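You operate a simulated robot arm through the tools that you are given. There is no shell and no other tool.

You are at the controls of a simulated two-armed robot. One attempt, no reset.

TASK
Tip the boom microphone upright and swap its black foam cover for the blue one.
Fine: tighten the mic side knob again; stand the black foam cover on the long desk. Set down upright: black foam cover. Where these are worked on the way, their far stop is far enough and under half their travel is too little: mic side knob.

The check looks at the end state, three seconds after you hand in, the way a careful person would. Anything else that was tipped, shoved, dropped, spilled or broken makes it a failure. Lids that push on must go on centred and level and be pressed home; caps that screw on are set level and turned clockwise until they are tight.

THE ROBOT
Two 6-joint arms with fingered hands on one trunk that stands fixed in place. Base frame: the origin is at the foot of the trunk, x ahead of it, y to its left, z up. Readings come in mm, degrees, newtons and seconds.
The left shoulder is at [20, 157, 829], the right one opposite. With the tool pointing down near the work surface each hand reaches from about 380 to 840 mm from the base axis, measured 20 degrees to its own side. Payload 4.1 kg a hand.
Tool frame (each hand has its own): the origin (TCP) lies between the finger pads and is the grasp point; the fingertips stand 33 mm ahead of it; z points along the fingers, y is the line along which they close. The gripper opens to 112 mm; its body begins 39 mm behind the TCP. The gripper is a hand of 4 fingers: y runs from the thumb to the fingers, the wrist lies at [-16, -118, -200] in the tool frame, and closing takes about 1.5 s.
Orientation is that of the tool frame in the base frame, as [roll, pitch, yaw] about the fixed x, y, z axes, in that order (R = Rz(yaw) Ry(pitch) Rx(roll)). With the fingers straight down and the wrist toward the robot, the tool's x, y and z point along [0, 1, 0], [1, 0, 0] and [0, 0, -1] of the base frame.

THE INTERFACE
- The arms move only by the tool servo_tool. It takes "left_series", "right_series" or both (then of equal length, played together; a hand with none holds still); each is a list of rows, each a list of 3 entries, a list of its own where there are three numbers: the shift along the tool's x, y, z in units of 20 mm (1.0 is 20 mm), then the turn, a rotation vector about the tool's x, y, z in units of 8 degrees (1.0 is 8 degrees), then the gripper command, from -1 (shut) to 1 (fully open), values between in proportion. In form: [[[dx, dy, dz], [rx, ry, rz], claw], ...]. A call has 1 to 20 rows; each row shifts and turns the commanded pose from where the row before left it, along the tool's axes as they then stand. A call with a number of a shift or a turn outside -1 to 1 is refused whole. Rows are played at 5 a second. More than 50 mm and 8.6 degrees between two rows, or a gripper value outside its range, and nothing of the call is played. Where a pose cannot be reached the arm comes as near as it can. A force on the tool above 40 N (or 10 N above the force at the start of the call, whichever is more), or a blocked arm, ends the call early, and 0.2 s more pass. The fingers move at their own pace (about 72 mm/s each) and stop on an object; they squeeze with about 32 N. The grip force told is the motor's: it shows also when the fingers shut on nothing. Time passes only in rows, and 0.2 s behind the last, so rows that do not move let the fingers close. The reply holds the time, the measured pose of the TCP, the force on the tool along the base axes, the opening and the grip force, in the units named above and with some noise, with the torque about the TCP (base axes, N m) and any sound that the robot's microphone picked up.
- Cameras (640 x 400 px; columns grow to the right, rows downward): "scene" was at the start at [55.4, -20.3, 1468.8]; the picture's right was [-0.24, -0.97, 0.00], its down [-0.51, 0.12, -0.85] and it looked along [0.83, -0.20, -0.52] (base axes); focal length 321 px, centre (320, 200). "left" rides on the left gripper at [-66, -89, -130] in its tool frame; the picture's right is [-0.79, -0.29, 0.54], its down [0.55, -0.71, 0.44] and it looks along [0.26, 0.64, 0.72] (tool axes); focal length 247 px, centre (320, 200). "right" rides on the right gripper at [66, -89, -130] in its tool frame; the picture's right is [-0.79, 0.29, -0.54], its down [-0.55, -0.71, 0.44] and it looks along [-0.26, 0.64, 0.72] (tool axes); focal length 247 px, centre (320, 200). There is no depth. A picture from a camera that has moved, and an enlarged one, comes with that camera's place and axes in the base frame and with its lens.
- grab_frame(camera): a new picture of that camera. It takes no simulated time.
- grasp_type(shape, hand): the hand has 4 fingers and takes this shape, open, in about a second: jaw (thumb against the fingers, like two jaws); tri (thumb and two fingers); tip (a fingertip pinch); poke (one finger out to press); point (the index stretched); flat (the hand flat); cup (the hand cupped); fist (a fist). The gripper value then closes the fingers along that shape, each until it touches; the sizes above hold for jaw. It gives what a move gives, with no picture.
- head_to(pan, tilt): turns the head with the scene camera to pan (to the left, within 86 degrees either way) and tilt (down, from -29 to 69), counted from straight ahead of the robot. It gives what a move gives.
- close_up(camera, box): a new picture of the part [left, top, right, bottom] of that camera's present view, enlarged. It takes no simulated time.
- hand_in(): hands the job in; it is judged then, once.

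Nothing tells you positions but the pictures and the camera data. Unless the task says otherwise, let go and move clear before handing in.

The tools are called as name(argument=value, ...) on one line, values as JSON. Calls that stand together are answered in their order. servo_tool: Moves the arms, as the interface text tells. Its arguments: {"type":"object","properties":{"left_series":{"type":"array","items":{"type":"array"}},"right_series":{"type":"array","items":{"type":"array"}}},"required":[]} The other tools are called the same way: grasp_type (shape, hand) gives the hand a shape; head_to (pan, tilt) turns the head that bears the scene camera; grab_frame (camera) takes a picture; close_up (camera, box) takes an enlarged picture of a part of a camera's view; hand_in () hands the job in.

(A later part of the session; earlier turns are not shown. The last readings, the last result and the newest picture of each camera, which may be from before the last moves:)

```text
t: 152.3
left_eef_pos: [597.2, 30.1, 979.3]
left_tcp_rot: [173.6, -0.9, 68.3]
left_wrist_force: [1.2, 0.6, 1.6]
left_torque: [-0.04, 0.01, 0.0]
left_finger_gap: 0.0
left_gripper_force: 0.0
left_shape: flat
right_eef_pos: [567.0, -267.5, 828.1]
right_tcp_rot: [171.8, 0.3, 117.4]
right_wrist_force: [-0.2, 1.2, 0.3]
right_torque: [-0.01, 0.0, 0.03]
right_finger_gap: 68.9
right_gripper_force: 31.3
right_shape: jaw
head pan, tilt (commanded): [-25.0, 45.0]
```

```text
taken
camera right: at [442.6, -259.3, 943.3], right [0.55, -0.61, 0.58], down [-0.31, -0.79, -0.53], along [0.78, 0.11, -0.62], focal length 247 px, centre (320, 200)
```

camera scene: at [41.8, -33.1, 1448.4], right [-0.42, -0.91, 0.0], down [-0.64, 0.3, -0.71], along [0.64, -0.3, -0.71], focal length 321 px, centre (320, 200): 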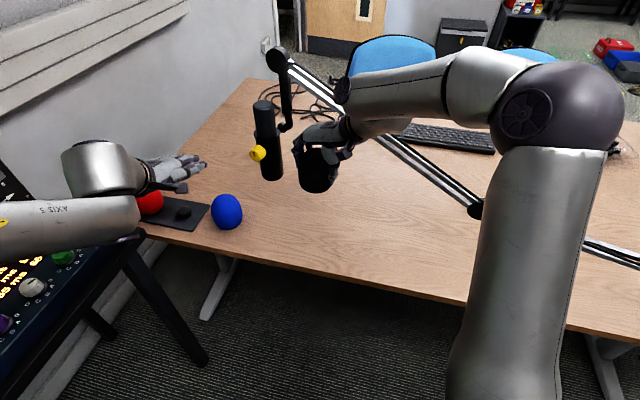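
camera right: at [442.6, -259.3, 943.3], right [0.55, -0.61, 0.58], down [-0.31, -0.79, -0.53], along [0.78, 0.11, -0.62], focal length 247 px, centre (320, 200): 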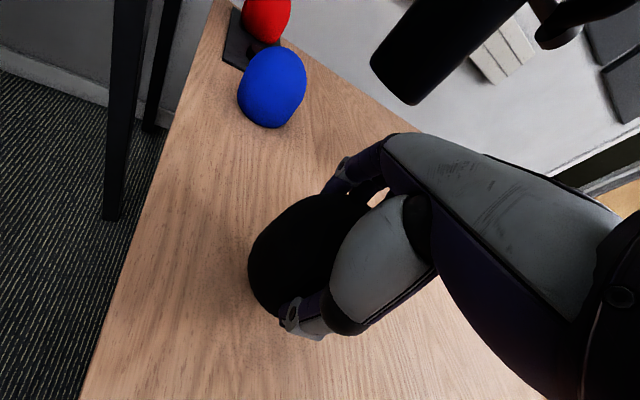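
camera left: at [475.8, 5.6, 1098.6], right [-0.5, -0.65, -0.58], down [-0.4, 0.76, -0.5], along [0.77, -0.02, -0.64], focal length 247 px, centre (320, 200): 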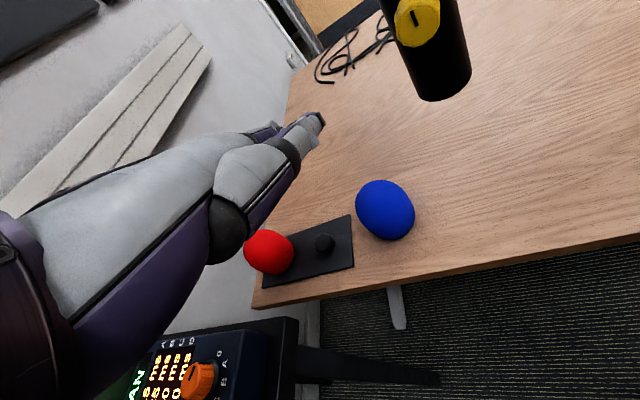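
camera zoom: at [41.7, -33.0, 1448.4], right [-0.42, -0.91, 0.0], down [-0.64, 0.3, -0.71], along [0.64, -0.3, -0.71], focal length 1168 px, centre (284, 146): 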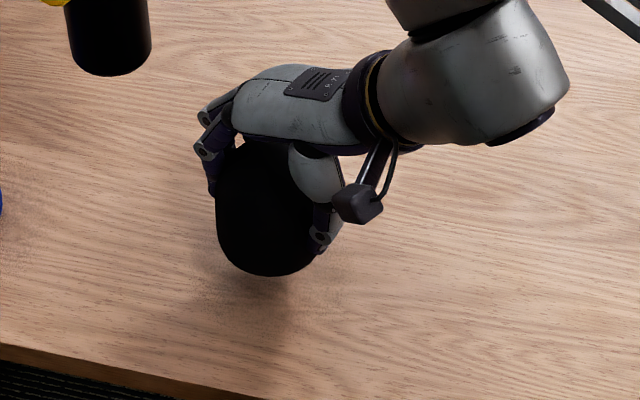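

About 40 mm above the desk. Lowering further, then fine steps.

servo_tool(right_series=[[[0, -0.12, 0.84], [0, 0, 0], -1], [[0, -0.12, 0.84], [0, 0, 0], -1], [[0, 0, 0], [0, 0, 0], -1]])

servo_tool(right_series=[[[0, -0.014, 0.1], [0, 0, 0], -1], [[0, -0.014, 0.1], [0, 0, 0], -1]])

close_up(camera="scene", box=[260, 160, 400, 270])

```text
t: 153.1
left_eef_pos: [596.0, 30.2, 980.9]
left_tcp_rot: [173.5, -0.8, 68.5]
left_wrist_force: [-1.0, 0.1, 0.4]
left_torque: [0.03, -0.03, 0.02]
left_finger_gap: 0.0
left_gripper_force: 0.1
left_shape: flat
right_eef_pos: [569.5, -267.9, 796.4]
right_tcp_rot: [171.7, 0.3, 117.4]
right_wrist_force: [-2.3, 4.4, 9.4]
right_torque: [0.01, -0.19, 0.09]
right_finger_gap: 68.4
right_gripper_force: 31.7
right_shape: jaw
head pan, tilt (commanded): [-25.0, 45.0]
```

```text
t: 153.7
left_eef_pos: [596.6, 29.8, 980.3]
left_tcp_rot: [173.6, -0.7, 68.3]
left_wrist_force: [-0.2, 0.0, 0.6]
left_torque: [-0.01, -0.01, 0.01]
left_finger_gap: 0.1
left_gripper_force: 0.1
left_shape: flat
right_eef_pos: [567.6, -268.2, 792.1]
right_tcp_rot: [171.6, 0.2, 117.3]
right_wrist_force: [-4.9, 4.2, 21.2]
right_torque: [0.21, -0.23, 0.14]
right_finger_gap: 68.7
right_gripper_force: 31.7
right_shape: jaw
head pan, tilt (commanded): [-25.0, 45.0]
```

```text
3.64 times, centred on (330, 215) of scene
camera zoom: at [41.3, -32.8, 1448.4], right [-0.42, -0.91, 0.0], down [-0.64, 0.3, -0.71], along [0.64, -0.3, -0.71], focal length 1168 px, centre (284, 146)
```

zoom: 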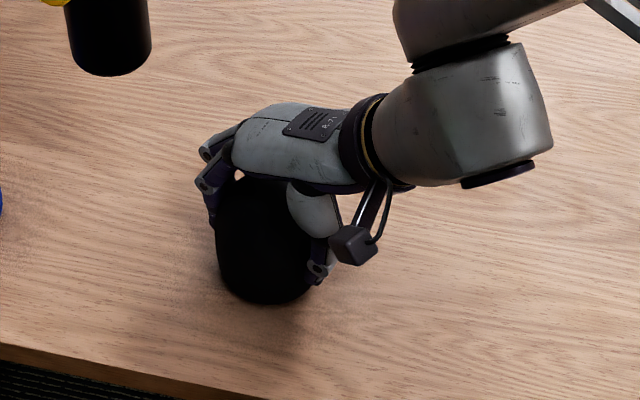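

Contact is at about z 797; I pressed slightly too far, so I'll ease up 4 mm and open the jaws.

servo_tool(right_series=[[[0, 0.029, -0.2], [0, 0, 0], -1], [[0, 0, 0], [0, 0, 0], -0.5], [[0, 0, 0], [0, 0, 0], 0], [[0, 0, 0], [0, 0, 0], 0.5], [[0, 0, 0], [0, 0, 0], 1], [[0, 0, 0], [0, 0, 0], 1], [[0, 0, 0], [0, 0, 0], 1]])

close_up(camera="scene", box=[260, 160, 400, 270])

grab_frame(camera="right")

```text
t: 155.3
left_eef_pos: [596.7, 30.3, 979.6]
left_tcp_rot: [173.6, -0.9, 68.4]
left_wrist_force: [0.3, -0.2, 0.4]
left_torque: [0.01, -0.01, 0.01]
left_finger_gap: 0.0
left_gripper_force: 0.0
left_shape: flat
right_eef_pos: [566.8, -268.3, 794.7]
right_tcp_rot: [171.6, 0.3, 117.4]
right_wrist_force: [-0.5, 0.9, -0.4]
right_torque: [0.0, 0.01, 0.0]
right_finger_gap: 111.8
right_gripper_force: 0.1
right_shape: jaw
head pan, tilt (commanded): [-25.0, 45.0]
```

```text
3.64 times, centred on (330, 215) of scene
camera zoom: at [41.9, -33.2, 1448.4], right [-0.42, -0.91, 0.0], down [-0.64, 0.3, -0.71], along [0.64, -0.3, -0.71], focal length 1168 px, centre (284, 146)
```

zoom: 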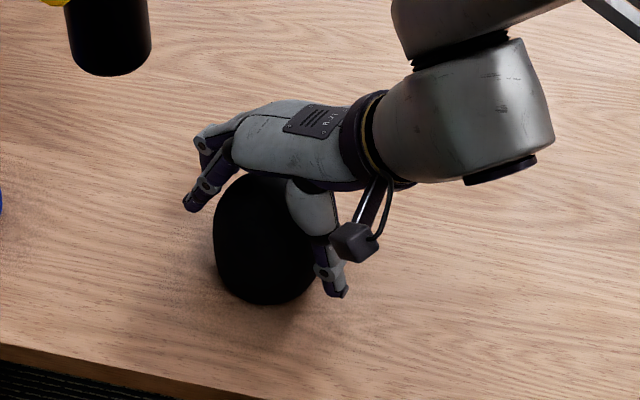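

```text
taken
camera right: at [442.8, -258.7, 909.8], right [0.55, -0.61, 0.58], down [-0.31, -0.79, -0.53], along [0.78, 0.11, -0.62], focal length 247 px, centre (320, 200)
```

right: 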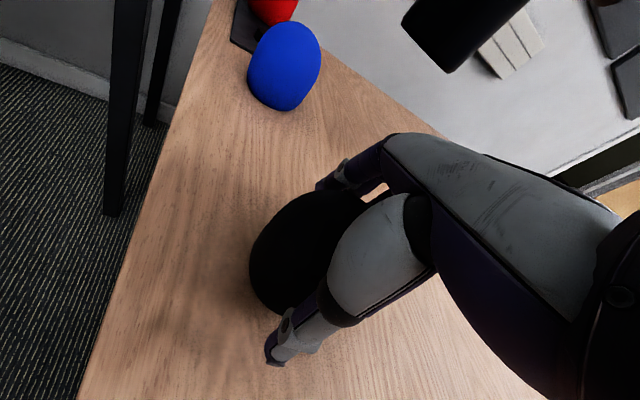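

Open, with no contact force. I'll raise 15 mm and check whether the foam stays on the desk.

servo_tool(right_series=[[[0, 0.07, -0.5], [0, 0, 0], 1], [[0, 0.07, -0.5], [0, 0, 0], 1], [[0, 0, 0], [0, 0, 0], 1]])

close_up(camera="scene", box=[260, 160, 400, 270])

grab_frame(camera="right")

```text
t: 156.1
left_eef_pos: [596.4, 30.3, 979.3]
left_tcp_rot: [173.6, -0.8, 68.4]
left_wrist_force: [0.0, 0.1, -0.7]
left_torque: [0.0, 0.01, 0.0]
left_finger_gap: 0.1
left_gripper_force: 0.1
left_shape: flat
right_eef_pos: [567.4, -267.9, 815.9]
right_tcp_rot: [171.7, 0.2, 117.4]
right_wrist_force: [0.5, -0.3, 0.2]
right_torque: [0.04, -0.04, -0.03]
right_finger_gap: 111.2
right_gripper_force: 0.1
right_shape: jaw
head pan, tilt (commanded): [-25.0, 45.0]
```

```text
3.64 times, centred on (330, 215) of scene
camera zoom: at [41.9, -33.2, 1448.4], right [-0.42, -0.91, 0.0], down [-0.64, 0.3, -0.71], along [0.64, -0.3, -0.71], focal length 1168 px, centre (284, 146)
```

zoom: 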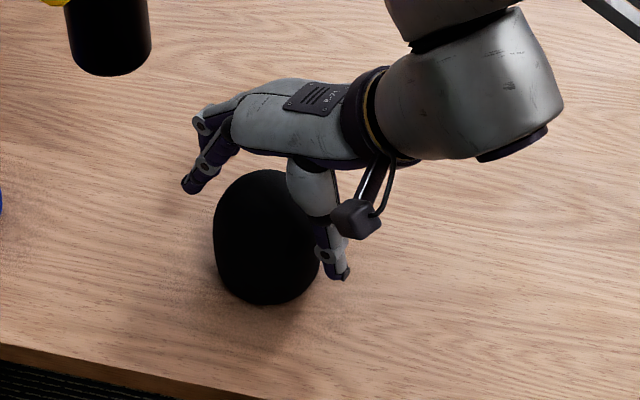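

```text
taken
camera right: at [442.6, -258.8, 930.5], right [0.55, -0.61, 0.58], down [-0.31, -0.79, -0.53], along [0.78, 0.11, -0.62], focal length 247 px, centre (320, 200)
```

right: 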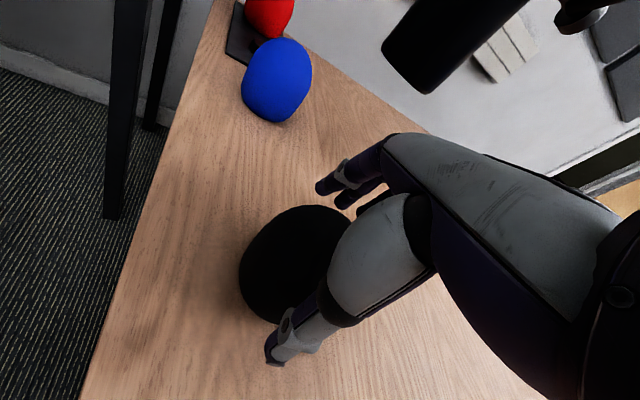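

The black foam stays standing on the desk as the hand lifts away. I'll rise, go around the robot side of the mic (clear of the knob), and yaw the hand straight ahead for the blue cover.

servo_tool(right_series=[[[0, 0.15, -1], [0, 0, 0], 1], [[0, 0.15, -1], [0, 0, 0], 1], [[0, 0.15, -1], [0, 0, 0], 1], [[0, 0.15, -1], [0, 0, 0], 1], [[0, 0.15, -1], [0, 0, 0], 1], [[0.88, 0.145, 0.02], [0, 0, 0], 1], [[0.88, 0.145, 0.02], [0, 0, 0], 1], [[0.88, 0.145, 0.02], [0, 0, 0], 1], [[0.88, 0.145, 0.02], [0, 0, 0], 1], [[0, 0, 0], [0, -0.122, 0.845], 1], [[0, 0, 0], [0, -0.122, 0.845], 1], [[0, 0, 0], [0, -0.122, 0.845], 1], [[0, 0, 0], [0, -0.122, 0.845], 1], [[0, 0, 0], [0, 0, 0], 1]])

grab_frame(camera="scene")

grab_frame(camera="right")

```text
t: 159.1
left_eef_pos: [597.2, 29.1, 979.5]
left_tcp_rot: [173.5, -0.8, 68.4]
left_wrist_force: [-0.5, -0.6, 0.5]
left_torque: [-0.01, 0.02, 0.01]
left_finger_gap: 0.0
left_gripper_force: 0.0
left_shape: flat
right_eef_pos: [545.4, -198.7, 914.7]
right_tcp_rot: [171.7, 0.2, 117.4]
right_wrist_force: [0.2, -0.4, 0.2]
right_torque: [-0.01, 0.0, 0.02]
right_finger_gap: 111.8
right_gripper_force: 0.1
right_shape: jaw
right hand out of reach, approached as far as the arm can: row 10, 11, 12, 13
head pan, tilt (commanded): [-25.0, 45.0]
```

```text
taken
camera scene: at [41.9, -33.2, 1448.4], right [-0.42, -0.91, 0.0], down [-0.64, 0.3, -0.71], along [0.64, -0.3, -0.71], focal length 321 px, centre (320, 200)
```

scene: 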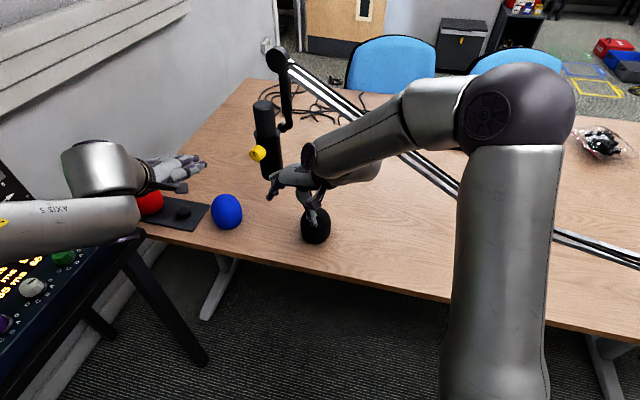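

```text
taken
camera right: at [419.9, -189.7, 1030.4], right [0.55, -0.61, 0.58], down [-0.31, -0.79, -0.53], along [0.78, 0.11, -0.62], focal length 247 px, centre (320, 200)
```

right: 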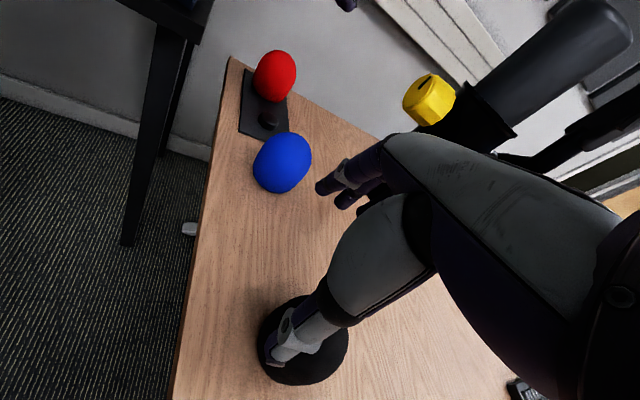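

The hand can't yaw straight ahead this close in. I'll lower it so its knuckles pass below the knob, swing left around the mic, and try the yaw further out.

servo_tool(right_series=[[[0, -0.11, 0.76], [0, 0, 0], 1], [[0, -0.11, 0.76], [0, 0, 0], 1], [[0, -0.11, 0.76], [0, 0, 0], 1], [[0.761, 0.891, 0.129], [0, 0, 0], 1], [[0.761, 0.891, 0.129], [0, 0, 0], 1], [[0.761, 0.891, 0.129], [0, 0, 0], 1], [[0.761, 0.891, 0.129], [0, 0, 0], 1], [[0.761, 0.891, 0.129], [0, 0, 0], 1], [[0, 0, 0], [0, -0.1, 0.7], 1], [[0, 0, 0], [0, -0.1, 0.7], 1], [[0, 0, 0], [0, 0, 0], 1]])

grab_frame(camera="scene")

grab_frame(camera="right")

```text
t: 161.5
left_eef_pos: [597.3, 29.4, 980.8]
left_tcp_rot: [173.6, -0.8, 68.4]
left_wrist_force: [1.0, -0.1, -0.2]
left_torque: [-0.02, -0.02, 0.01]
left_finger_gap: 0.0
left_gripper_force: 0.0
left_shape: flat
right_eef_pos: [558.4, -155.8, 872.5]
right_tcp_rot: [171.4, 0.0, 117.7]
right_wrist_force: [-0.1, -0.9, -0.6]
right_torque: [0.02, -0.02, -0.01]
right_finger_gap: 111.6
right_gripper_force: 0.0
right_shape: jaw
right hand out of reach, approached as far as the arm can: row 5, 6, 7, 8, 9, 10
head pan, tilt (commanded): [-25.0, 45.0]
```

```text
taken
camera scene: at [41.9, -33.2, 1448.4], right [-0.42, -0.91, 0.0], down [-0.64, 0.3, -0.71], along [0.64, -0.3, -0.71], focal length 321 px, centre (320, 200)
```

scene: 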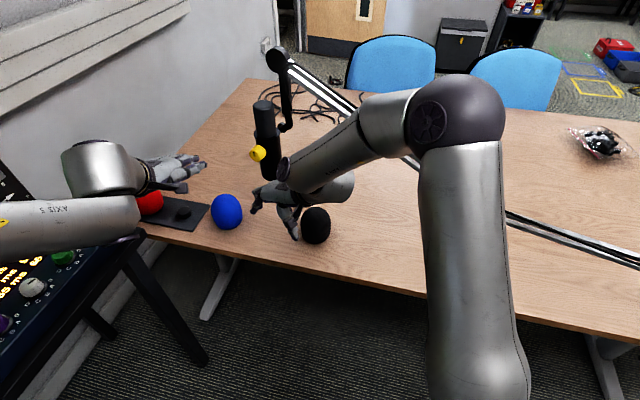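

```text
taken
camera right: at [433.2, -147.9, 986.6], right [0.55, -0.61, 0.58], down [-0.31, -0.79, -0.54], along [0.78, 0.12, -0.62], focal length 247 px, centre (320, 200)
```

right: 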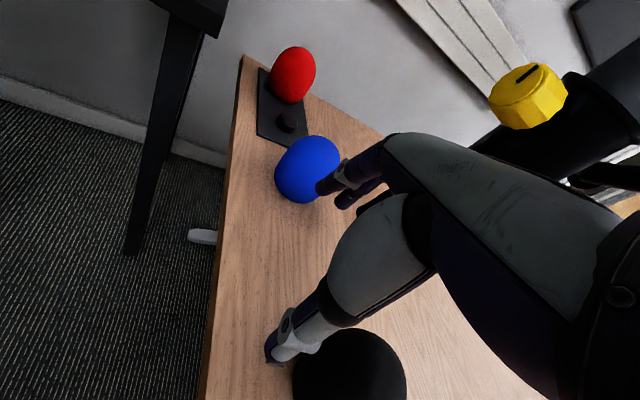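

That was the arm's inner limit: it needs to stay a bit further out. I'll step forward slightly, then sideways along that boundary, and try the yaw again.

servo_tool(right_series=[[[-0.195, 1, 0.147], [0, 0, 0], 1], [[0.835, 0.558, 0.08], [0, 0, 0], 1], [[0.835, 0.558, 0.08], [0, 0, 0], 1], [[0.835, 0.558, 0.08], [0, 0, 0], 1], [[0, 0, 0], [0, 0, 0], 1]])

servo_tool(right_series=[[[0, 0.6, 0.09], [0, -0.1, 0.7], 1], [[0, 0.6, 0.09], [0, -0.1, 0.7], 1], [[0, 0, 0], [0, 0, 0], 1]])

grab_frame(camera="scene")

grab_frame(camera="right")

```text
t: 162.7
left_eef_pos: [597.0, 30.4, 980.9]
left_tcp_rot: [173.6, -0.8, 68.4]
left_wrist_force: [-0.2, 0.1, 1.3]
left_torque: [-0.02, 0.06, 0.06]
left_finger_gap: 0.0
left_gripper_force: 0.1
left_shape: flat
right_eef_pos: [558.3, -156.1, 870.6]
right_tcp_rot: [171.5, 0.0, 117.7]
right_wrist_force: [0.7, 0.1, -0.1]
right_torque: [-0.01, -0.01, 0.01]
right_finger_gap: 111.8
right_gripper_force: 0.1
right_shape: jaw
right hand out of reach, approached as far as the arm can: row 1, 2, 3, 4
head pan, tilt (commanded): [-25.0, 45.0]
```

```text
t: 163.5
left_eef_pos: [596.3, 30.0, 980.0]
left_tcp_rot: [173.6, -0.7, 68.4]
left_wrist_force: [0.4, 0.0, -0.6]
left_torque: [0.0, -0.02, 0.0]
left_finger_gap: 0.0
left_gripper_force: 0.1
left_shape: flat
right_eef_pos: [545.7, -147.3, 860.6]
right_tcp_rot: [171.8, 1.0, 114.5]
right_wrist_force: [-0.2, -0.2, -0.2]
right_torque: [0.0, 0.02, 0.01]
right_finger_gap: 111.6
right_gripper_force: 0.0
right_shape: jaw
right hand out of reach, approached as far as the arm can: row 1, 2
head pan, tilt (commanded): [-25.0, 45.0]
```

```text
taken
camera scene: at [41.9, -33.1, 1448.4], right [-0.42, -0.91, 0.0], down [-0.64, 0.3, -0.71], along [0.64, -0.3, -0.71], focal length 321 px, centre (320, 200)
```

scene: 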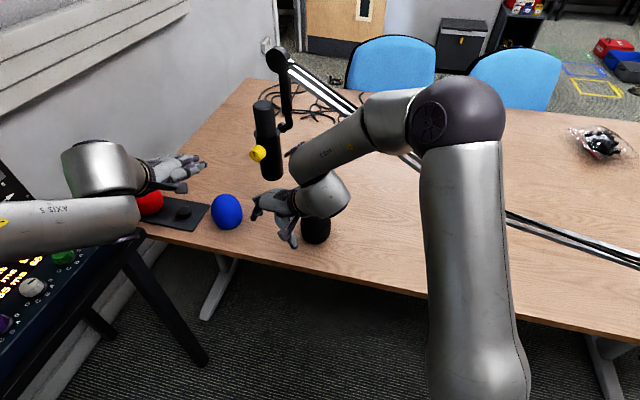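

```text
taken
camera right: at [420.3, -131.5, 975.3], right [0.51, -0.62, 0.59], down [-0.35, -0.78, -0.52], along [0.78, 0.06, -0.62], focal length 247 px, centre (320, 200)
```

right: 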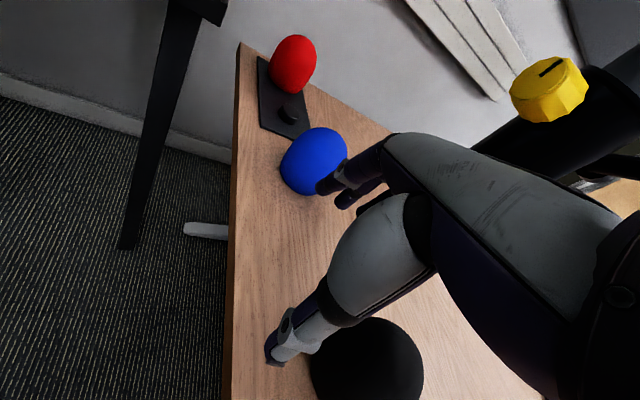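

The right arm hits a joint limit on this side, so it can't pick the blue cover from there. I'll check a spot it can reach better, around [632, -172] in front of the mic, before moving the blue cover there with the left hand.

servo_tool(right_series=[[[-0.97, 0.1, -0.6], [0, 0, 0], 1], [[-0.97, 0.1, -0.2], [0, 0, 0], 1], [[-0.9, 0.1, 0], [0, 0, 0], 1], [[0, 0.75, 0.3], [0, 0, 0], 1], [[0, 0.75, 0.74], [0, 0, 0], 1], [[0, 0.75, 0.74], [0, 0, 0], 1], [[0, 0, 0], [0, 0, 0], 1]])

grab_frame(camera="scene")

grab_frame(camera="right")

```text
t: 165.1
left_eef_pos: [596.4, 29.3, 979.8]
left_tcp_rot: [173.7, -0.8, 68.5]
left_wrist_force: [0.0, 0.0, -0.4]
left_torque: [0.01, 0.02, 0.0]
left_finger_gap: 0.1
left_gripper_force: 0.1
left_shape: flat
right_eef_pos: [580.8, -143.2, 836.2]
right_tcp_rot: [171.6, 1.0, 114.7]
right_wrist_force: [0.3, 0.2, -0.6]
right_torque: [-0.04, -0.03, -0.01]
right_finger_gap: 111.6
right_gripper_force: 0.0
right_shape: jaw
right hand out of reach, approached as far as the arm can: row 1, 2, 3, 4
head pan, tilt (commanded): [-25.0, 45.0]
```

```text
taken
camera scene: at [41.9, -33.2, 1448.4], right [-0.42, -0.91, 0.0], down [-0.64, 0.3, -0.71], along [0.64, -0.3, -0.71], focal length 321 px, centre (320, 200)
```

scene: 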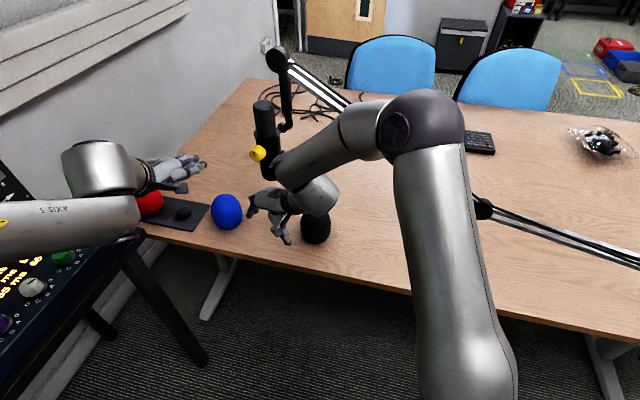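

```text
taken
camera right: at [454.6, -126.9, 950.8], right [0.51, -0.63, 0.59], down [-0.35, -0.78, -0.53], along [0.79, 0.07, -0.61], focal length 247 px, centre (320, 200)
```

right: 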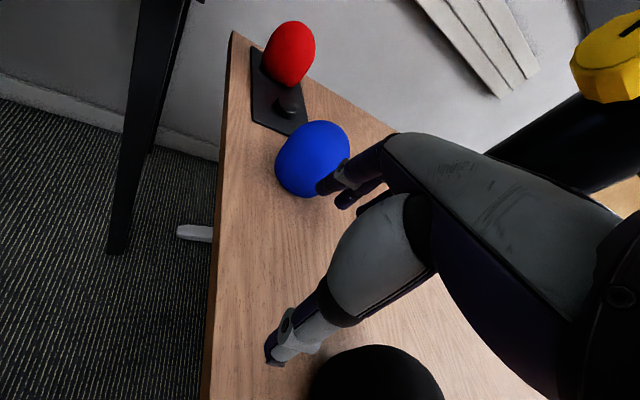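

servo_tool(right_series=[[[0, 0.8, 0.11], [0, 0, 0], 1], [[0, 0.8, 0.11], [0, 0, 0], 1], [[0, 0, 0], [0, -0.1, 0.7], 1], [[0, 0, 0], [0, -0.1, 0.7], 1], [[0, 0, 0], [0, 0, 0], 1]])

grab_frame(camera="scene")

```text
t: 166.3
left_eef_pos: [595.9, 30.4, 979.2]
left_tcp_rot: [173.6, -0.8, 68.4]
left_wrist_force: [-0.4, -0.4, -0.3]
left_torque: [-0.04, 0.0, 0.0]
left_finger_gap: 0.1
left_gripper_force: 0.1
left_shape: flat
right_eef_pos: [580.7, -142.0, 836.0]
right_tcp_rot: [171.6, 0.9, 103.3]
right_wrist_force: [0.1, -0.1, -0.1]
right_torque: [0.0, -0.02, -0.01]
right_finger_gap: 111.6
right_gripper_force: 0.1
right_shape: jaw
right hand out of reach, approached as far as the arm can: row 1, 2
head pan, tilt (commanded): [-25.0, 45.0]
```

```text
taken
camera scene: at [41.9, -33.2, 1448.4], right [-0.42, -0.91, 0.0], down [-0.64, 0.3, -0.71], along [0.64, -0.3, -0.71], focal length 321 px, centre (320, 200)
```

scene: 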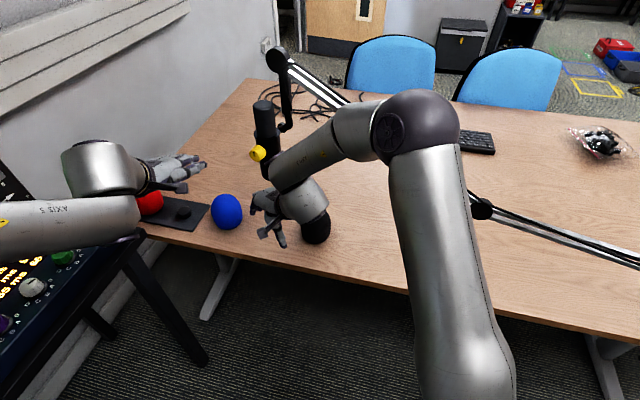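

The yaw now works here (azimuth 13°). I'll try moving forward towards the blue cover with this yaw.

servo_tool(right_series=[[[0.5, 0.6, -0.1], [0, 0, 0], 1], [[0.5, 0.6, -0.1], [0, 0, 0], 1], [[0.5, 0.6, -0.1], [0, 0, 0], 1], [[0, 0, 0], [0, 0, 0], 1]])

grab_frame(camera="scene")

grab_frame(camera="right")

```text
t: 167.3
left_eef_pos: [596.7, 29.2, 978.9]
left_tcp_rot: [173.6, -0.8, 68.4]
left_wrist_force: [0.1, 0.3, 0.7]
left_torque: [0.04, -0.02, 0.03]
left_finger_gap: 0.3
left_gripper_force: 0.1
left_shape: flat
right_eef_pos: [605.7, -104.3, 847.1]
right_tcp_rot: [171.6, 0.9, 103.4]
right_wrist_force: [0.0, 0.4, -0.9]
right_torque: [-0.02, 0.01, 0.01]
right_finger_gap: 111.4
right_gripper_force: 0.0
right_shape: jaw
head pan, tilt (commanded): [-25.0, 45.0]
```

```text
taken
camera scene: at [41.9, -33.2, 1448.4], right [-0.42, -0.91, 0.0], down [-0.64, 0.3, -0.71], along [0.64, -0.3, -0.71], focal length 321 px, centre (320, 200)
```

scene: 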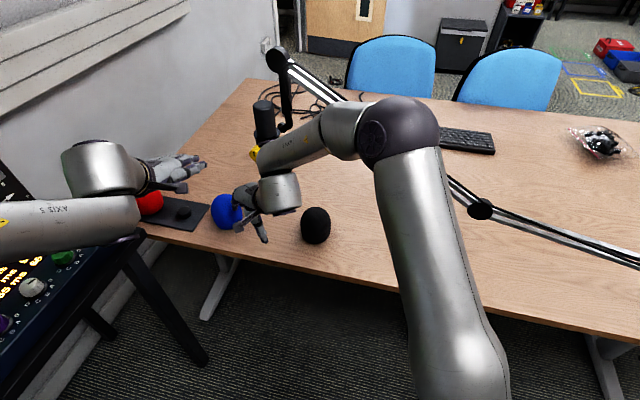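

```text
taken
camera right: at [486.8, -62.8, 961.2], right [0.38, -0.71, 0.59], down [-0.49, -0.69, -0.53], along [0.78, -0.09, -0.61], focal length 247 px, centre (320, 200)
```

right: 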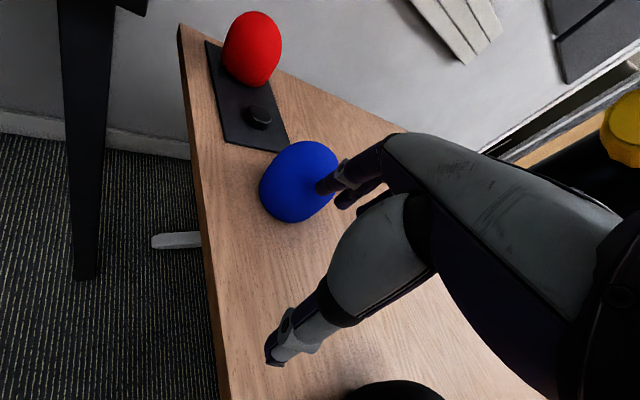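

It moves freely with this yaw, and the forearm is well on the robot side of the mic. I'll continue to above the blue cover (refined to [729, -56]).

servo_tool(right_series=[[[0.131, 0.92, -0.05], [0, 0, 0], 1], [[0.131, 0.92, -0.05], [0, 0, 0], 1], [[0.131, 0.92, 0.03], [0, 0, 0], 1], [[0.131, 0.92, 0.03], [0, 0, 0], 1], [[0, 0, 0], [0, 0, 0], 1]])

grab_frame(camera="scene")

grab_frame(camera="right")

grab_frame(camera="left")

```text
t: 168.5
left_eef_pos: [597.5, 29.6, 979.9]
left_tcp_rot: [173.6, -0.8, 68.4]
left_wrist_force: [-0.1, -0.5, -0.3]
left_torque: [0.0, -0.03, 0.01]
left_finger_gap: 0.1
left_gripper_force: 0.1
left_shape: flat
right_eef_pos: [675.3, -78.4, 859.0]
right_tcp_rot: [171.6, 1.0, 103.4]
right_wrist_force: [0.9, -0.7, 0.6]
right_torque: [0.01, 0.01, 0.01]
right_finger_gap: 112.0
right_gripper_force: 0.0
right_shape: jaw
head pan, tilt (commanded): [-25.0, 45.0]
```

```text
taken
camera scene: at [41.9, -33.2, 1448.4], right [-0.42, -0.91, 0.0], down [-0.64, 0.3, -0.71], along [0.64, -0.3, -0.71], focal length 321 px, centre (320, 200)
```

scene: 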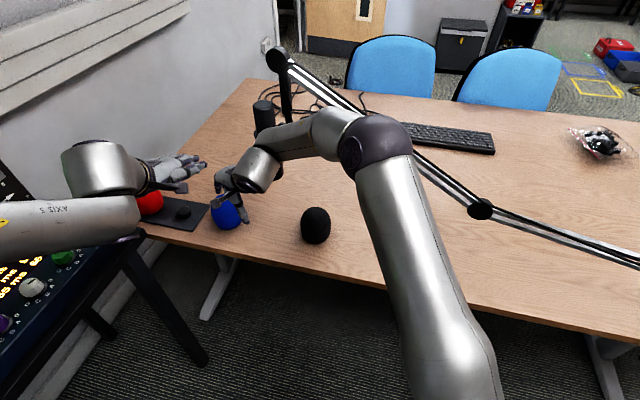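

```text
taken
camera right: at [555.3, -37.1, 973.6], right [0.38, -0.71, 0.59], down [-0.49, -0.69, -0.52], along [0.78, -0.09, -0.61], focal length 247 px, centre (320, 200)
```

right: 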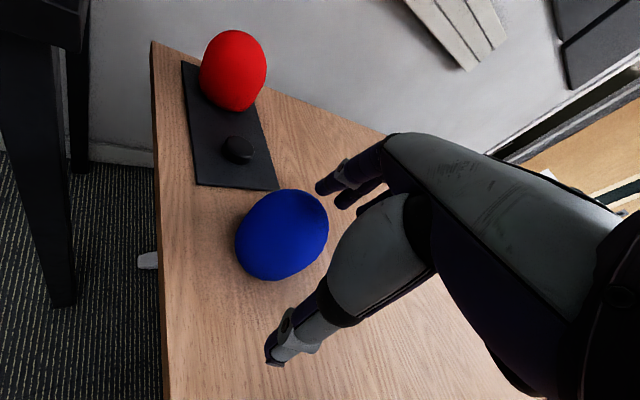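

```text
taken
camera left: at [475.8, 5.6, 1098.7], right [-0.5, -0.65, -0.58], down [-0.4, 0.76, -0.5], along [0.77, -0.02, -0.64], focal length 247 px, centre (320, 200)
```

left: 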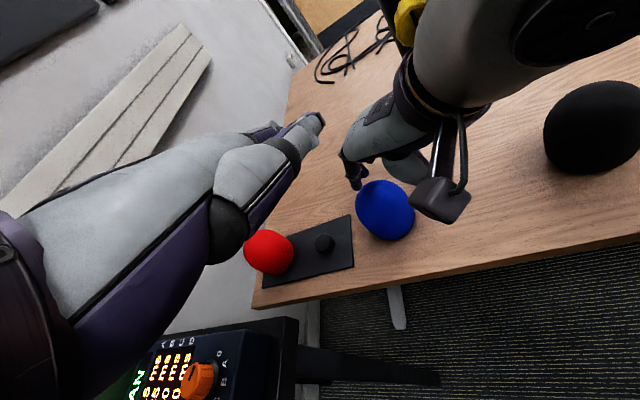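

Black foam stands upright on the desk. I'll finish the approach over the blue cover and descend around it.

servo_tool(right_series=[[[0.137, 0.887, 0.08], [0, 0, 0], 1], [[0.137, 0.887, 0.08], [0, 0, 0], 1], [[0.137, 0.887, 0.08], [0, 0, 0], 1], [[0, -0.137, 0.927], [0, 0, 0], 1], [[0, 0, 0], [0, 0, 0], 1]])

grab_frame(camera="right")

close_up(camera="left", box=[320, 100, 500, 280])

close_up(camera="scene", box=[190, 130, 310, 240])

```text
t: 169.7
left_eef_pos: [596.1, 28.9, 979.8]
left_tcp_rot: [173.6, -0.8, 68.4]
left_wrist_force: [-0.2, 0.2, -0.1]
left_torque: [0.0, 0.02, 0.0]
left_finger_gap: 0.0
left_gripper_force: 0.3
left_shape: flat
right_eef_pos: [726.8, -58.2, 848.5]
right_tcp_rot: [171.1, 1.2, 103.2]
right_wrist_force: [-0.8, -0.6, -0.7]
right_torque: [0.0, -0.02, -0.01]
right_finger_gap: 111.5
right_gripper_force: 0.0
right_shape: jaw
head pan, tilt (commanded): [-25.0, 45.0]
```

```text
taken
camera right: at [606.3, -16.3, 961.7], right [0.37, -0.72, 0.59], down [-0.49, -0.69, -0.53], along [0.79, -0.09, -0.61], focal length 247 px, centre (320, 200)
```

right: 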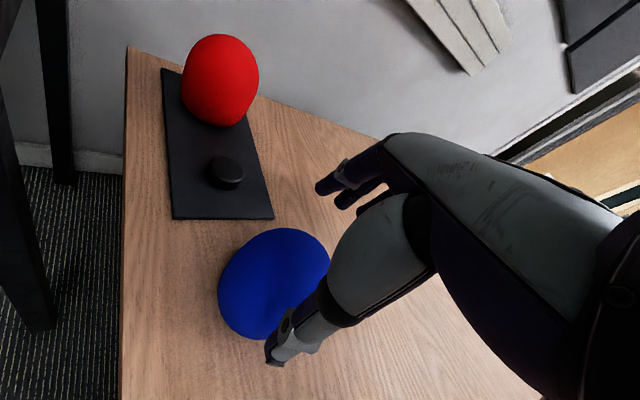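

```text
2.22 times, centred on (410, 190) of left
camera zoom: at [474.7, 5.4, 1099.2], right [-0.5, -0.65, -0.58], down [-0.4, 0.76, -0.5], along [0.77, -0.02, -0.64], focal length 549 px, centre (120, 222)
```

zoom: 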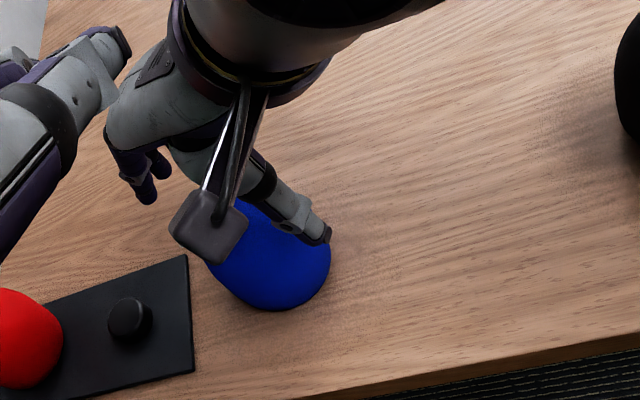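

```text
3.64 times, centred on (250, 185) of scene
camera zoom: at [40.4, -33.1, 1448.4], right [-0.42, -0.91, 0.0], down [-0.64, 0.3, -0.71], along [0.64, -0.3, -0.71], focal length 1168 px, centre (574, 254)
```

zoom: 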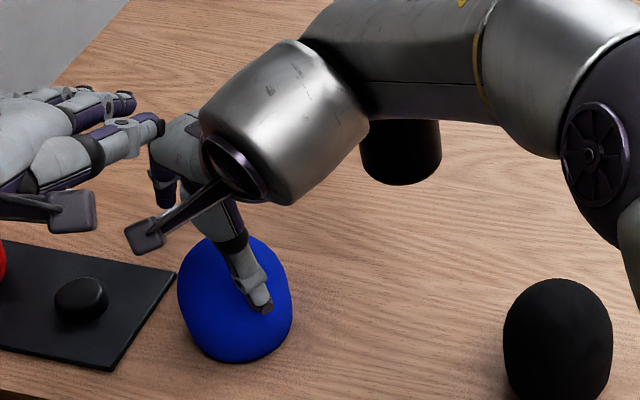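

The scene camera shifted 1.5 mm and the mic's bottom looks displaced, so the right forearm must have pushed the mic head. I'll back out along exactly the same path right away.

servo_tool(right_series=[[[0, 0.137, -0.927], [0, 0, 0], 1], [[-0.137, -0.887, -0.08], [0, 0, 0], 1], [[-0.137, -0.887, -0.08], [0, 0, 0], 1], [[-0.137, -0.887, -0.08], [0, 0, 0], 1]])

grab_frame(camera="scene")

grab_frame(camera="left")

grab_frame(camera="right")

```text
t: 170.7
left_eef_pos: [597.3, 30.3, 979.9]
left_tcp_rot: [173.7, -0.7, 68.4]
left_wrist_force: [-0.4, -0.1, -0.1]
left_torque: [0.0, 0.03, 0.02]
left_finger_gap: 0.0
left_gripper_force: 0.1
left_shape: flat
right_eef_pos: [675.0, -77.2, 858.2]
right_tcp_rot: [171.6, 1.0, 103.4]
right_wrist_force: [-0.1, 0.4, 0.3]
right_torque: [-0.02, -0.01, 0.01]
right_finger_gap: 111.7
right_gripper_force: 0.1
right_shape: jaw
head pan, tilt (commanded): [-25.0, 45.0]
```

```text
taken
camera scene: at [42.1, -33.1, 1448.4], right [-0.42, -0.91, 0.0], down [-0.64, 0.3, -0.71], along [0.64, -0.3, -0.71], focal length 321 px, centre (320, 200)
```

scene: 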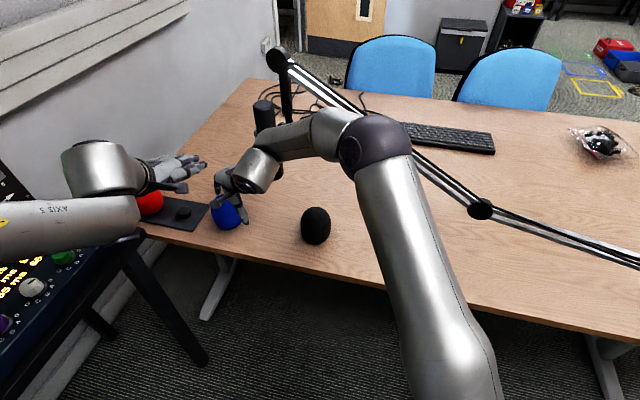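

```text
taken
camera left: at [475.9, 5.7, 1098.6], right [-0.5, -0.65, -0.58], down [-0.4, 0.76, -0.5], along [0.77, -0.02, -0.64], focal length 247 px, centre (320, 200)
```

left: 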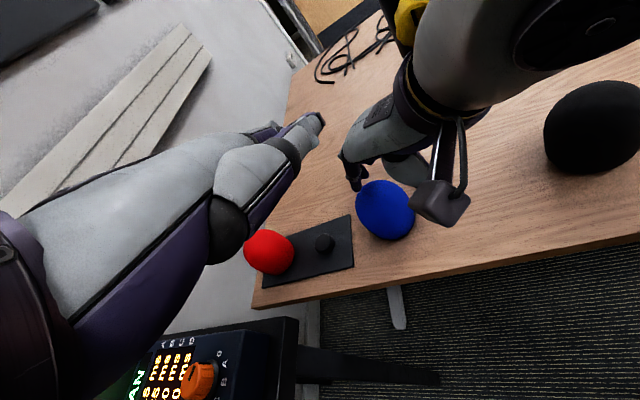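

```text
taken
camera right: at [555.1, -35.8, 972.4], right [0.38, -0.71, 0.59], down [-0.49, -0.69, -0.52], along [0.78, -0.09, -0.62], focal length 247 px, centre (320, 200)
```

right: 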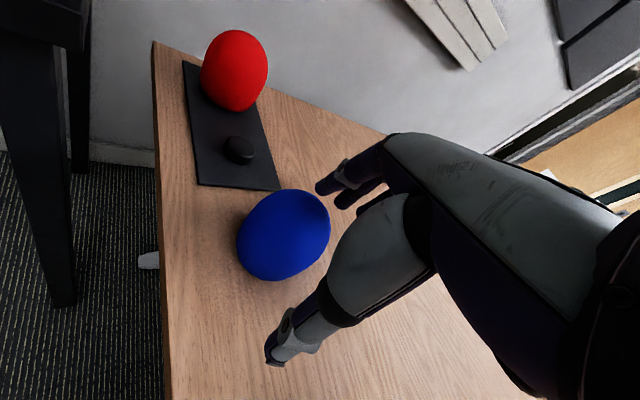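

On re-check, the zoomed crop fooled me: the mic's bottom is where it was. Still, something touched. I'll inspect the mic and the clearances closely.

close_up(camera="scene", box=[220, 80, 340, 200])

close_up(camera="left", box=[300, 0, 480, 200])

```text
3.33 times, centred on (280, 140) of scene
camera zoom: at [42.1, -33.1, 1448.4], right [-0.42, -0.91, 0.0], down [-0.64, 0.3, -0.71], along [0.64, -0.3, -0.71], focal length 1071 px, centre (453, 400)
```

zoom: 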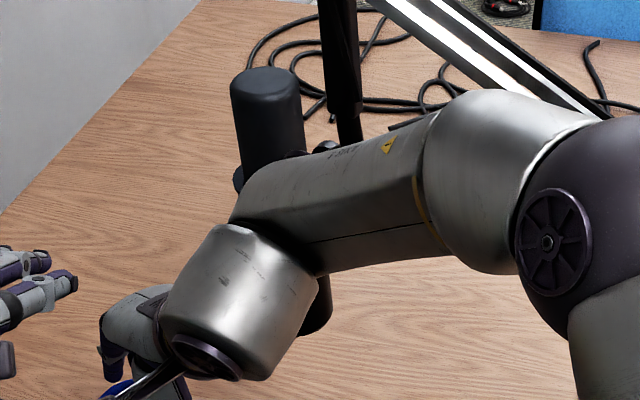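

```text
2.00 times, centred on (390, 100) of left
camera zoom: at [475.9, 5.7, 1098.6], right [-0.5, -0.65, -0.58], down [-0.4, 0.76, -0.5], along [0.77, -0.02, -0.64], focal length 494 px, centre (180, 400)
```

zoom: 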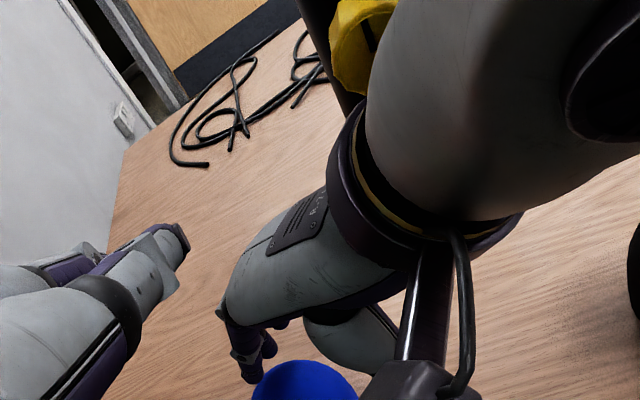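

The right wrist passed within millimetres of the knob; the mic still looks upright. I'll back out the same way and try yawing the hand to point slightly right, which moves the wrist left, away from the knob.

servo_tool(right_series=[[[-0.131, -0.92, -0.03], [0, 0, 0], 1], [[-0.131, -0.92, -0.03], [0, 0, 0], 1], [[-0.131, -0.92, 0.05], [0, 0, 0], 1], [[-0.131, -0.92, 0.05], [0, 0, 0], 1], [[0, 0, 0], [0, -0.12, 0.84], 1], [[0, 0, 0], [0, -0.12, 0.84], 1], [[0, 0, 0], [0, -0.12, 0.84], 1], [[0, 0, 0], [0, 0, 0], 1]])

grab_frame(camera="scene")

grab_frame(camera="left")

```text
t: 172.5
left_eef_pos: [597.4, 29.8, 981.0]
left_tcp_rot: [173.6, -0.8, 68.5]
left_wrist_force: [0.4, 0.1, -0.9]
left_torque: [-0.01, 0.0, 0.02]
left_finger_gap: 0.1
left_gripper_force: 0.0
left_shape: flat
right_eef_pos: [606.6, -105.0, 848.2]
right_tcp_rot: [171.2, 0.8, 82.8]
right_wrist_force: [0.2, 1.1, 0.3]
right_torque: [0.02, 0.01, 0.01]
right_finger_gap: 111.6
right_gripper_force: 0.1
right_shape: jaw
head pan, tilt (commanded): [-25.0, 45.0]
```

```text
taken
camera scene: at [41.9, -33.2, 1448.4], right [-0.42, -0.91, 0.0], down [-0.64, 0.3, -0.71], along [0.64, -0.3, -0.71], focal length 321 px, centre (320, 200)
```

scene: 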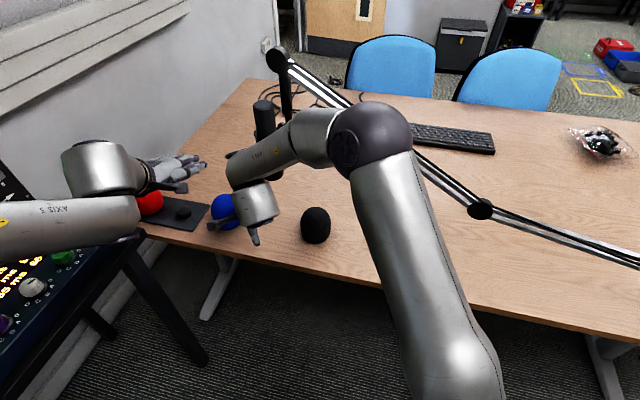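

```text
taken
camera left: at [475.8, 5.6, 1098.6], right [-0.5, -0.65, -0.58], down [-0.4, 0.76, -0.5], along [0.77, -0.02, -0.64], focal length 247 px, centre (320, 200)
```

left: 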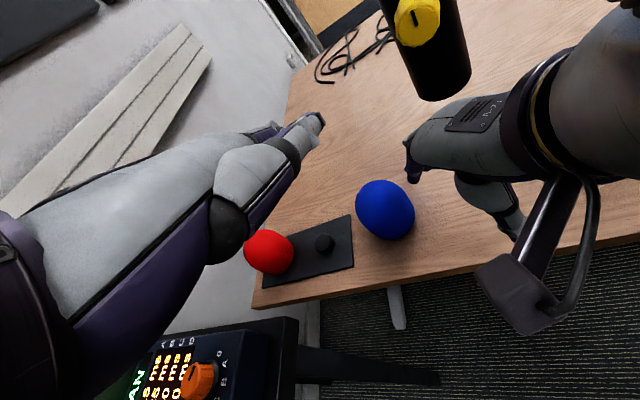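

The yaw worked, and the left view shows the mic and knob exactly as before. The parked left hand would be in the right wrist's way, so I'll move it further up and left first.

servo_tool(left_series=[[[0.756, -0.74, -0.91], [0, 0, 0], 1], [[0.756, -0.74, -0.91], [0, 0, 0], 1], [[0.756, -0.74, -0.91], [0, 0, 0], 1], [[0.756, -0.74, -0.91], [0, 0, 0], 1], [[0.756, -0.74, -0.91], [0, 0, 0], 1], [[0.756, -0.74, -0.91], [0, 0, 0], 1], [[0, 0, 0], [0, 0, 0], 1]])

grab_frame(camera="scene")

grab_frame(camera="left")

```text
t: 174.1
left_eef_pos: [537.5, 150.3, 1080.7]
left_tcp_rot: [173.5, -0.8, 68.3]
left_wrist_force: [-0.9, 0.1, 0.4]
left_torque: [0.01, 0.0, 0.03]
left_finger_gap: 0.0
left_gripper_force: 0.2
left_shape: flat
right_eef_pos: [607.7, -104.9, 847.1]
right_tcp_rot: [171.2, 0.8, 83.0]
right_wrist_force: [-0.5, -0.2, -1.0]
right_torque: [0.01, 0.02, -0.02]
right_finger_gap: 111.8
right_gripper_force: 0.0
right_shape: jaw
head pan, tilt (commanded): [-25.0, 45.0]
```

```text
taken
camera scene: at [41.9, -33.2, 1448.4], right [-0.42, -0.91, 0.0], down [-0.64, 0.3, -0.71], along [0.64, -0.3, -0.71], focal length 321 px, centre (320, 200)
```

scene: 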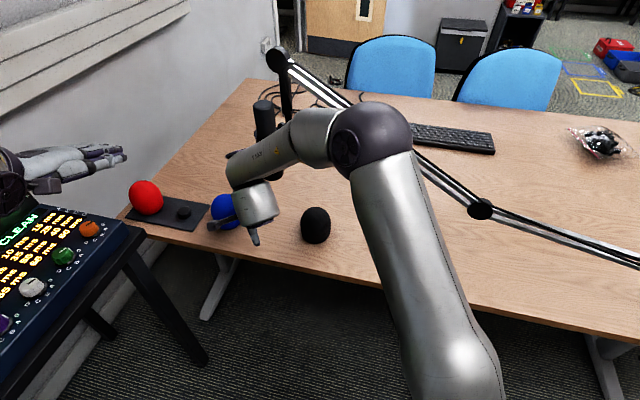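

```text
taken
camera left: at [416.0, 126.8, 1199.1], right [-0.5, -0.65, -0.58], down [-0.4, 0.76, -0.5], along [0.77, -0.02, -0.64], focal length 247 px, centre (320, 200)
```

left: 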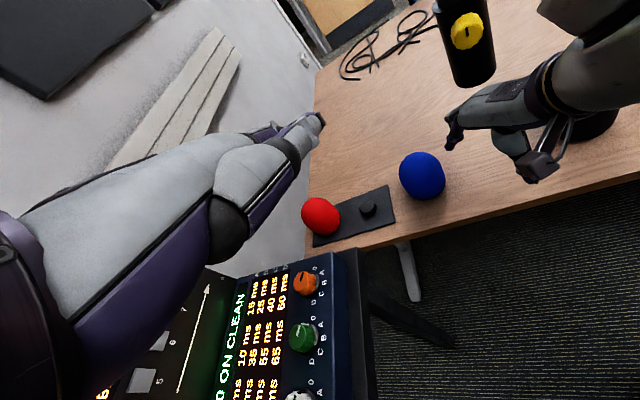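

Left hand is clear. Moving the right hand forward over the blue cover with the new yaw.

servo_tool(right_series=[[[0.52, 0.943, 0], [0, 0, 0], 1], [[0.52, 0.943, 0], [0, 0, 0], 1], [[0.52, 0.943, 0], [0, 0, 0], 1], [[0.52, 0.943, 0], [0, 0, 0], 1], [[0, 0, 0], [0, 0, 0], 1]])

grab_frame(camera="scene")

grab_frame(camera="left")

grab_frame(camera="right")

```text
t: 175.3
left_eef_pos: [537.7, 152.2, 1079.9]
left_tcp_rot: [173.7, -0.8, 68.4]
left_wrist_force: [0.4, -1.0, 0.0]
left_torque: [0.01, -0.01, 0.03]
left_finger_gap: 0.2
left_gripper_force: 0.0
left_shape: flat
right_eef_pos: [687.2, -72.5, 858.5]
right_tcp_rot: [171.3, 0.8, 82.8]
right_wrist_force: [-0.6, -0.5, -0.3]
right_torque: [-0.04, -0.03, 0.0]
right_finger_gap: 111.7
right_gripper_force: 0.0
right_shape: jaw
head pan, tilt (commanded): [-25.0, 45.0]
```

```text
taken
camera scene: at [41.9, -33.2, 1448.4], right [-0.42, -0.91, 0.0], down [-0.64, 0.3, -0.71], along [0.64, -0.3, -0.71], focal length 321 px, centre (320, 200)
```

scene: 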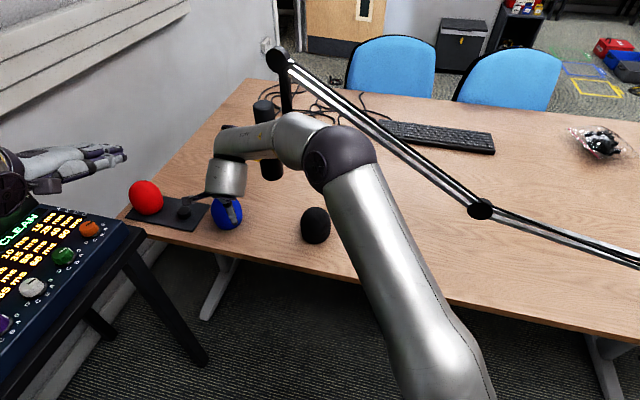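

```text
taken
camera left: at [416.1, 126.5, 1199.0], right [-0.5, -0.65, -0.58], down [-0.4, 0.76, -0.5], along [0.77, -0.02, -0.64], focal length 247 px, centre (320, 200)
```

left: 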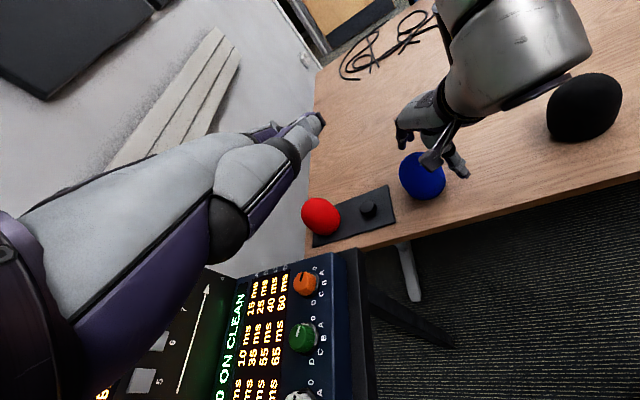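

```text
taken
camera right: at [588.1, 7.8, 972.3], right [0.1, -0.8, 0.59], down [-0.7, -0.48, -0.53], along [0.71, -0.36, -0.61], focal length 247 px, centre (320, 200)
```

right: 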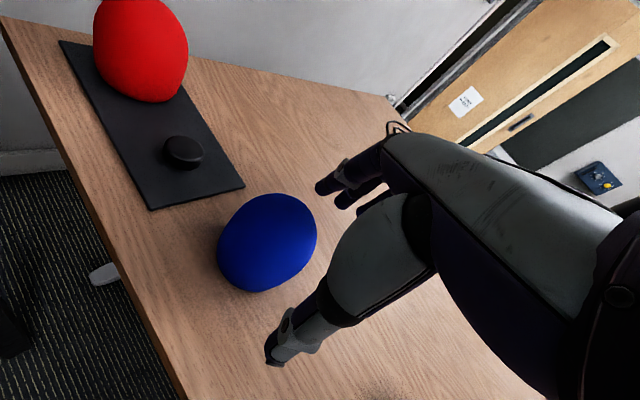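

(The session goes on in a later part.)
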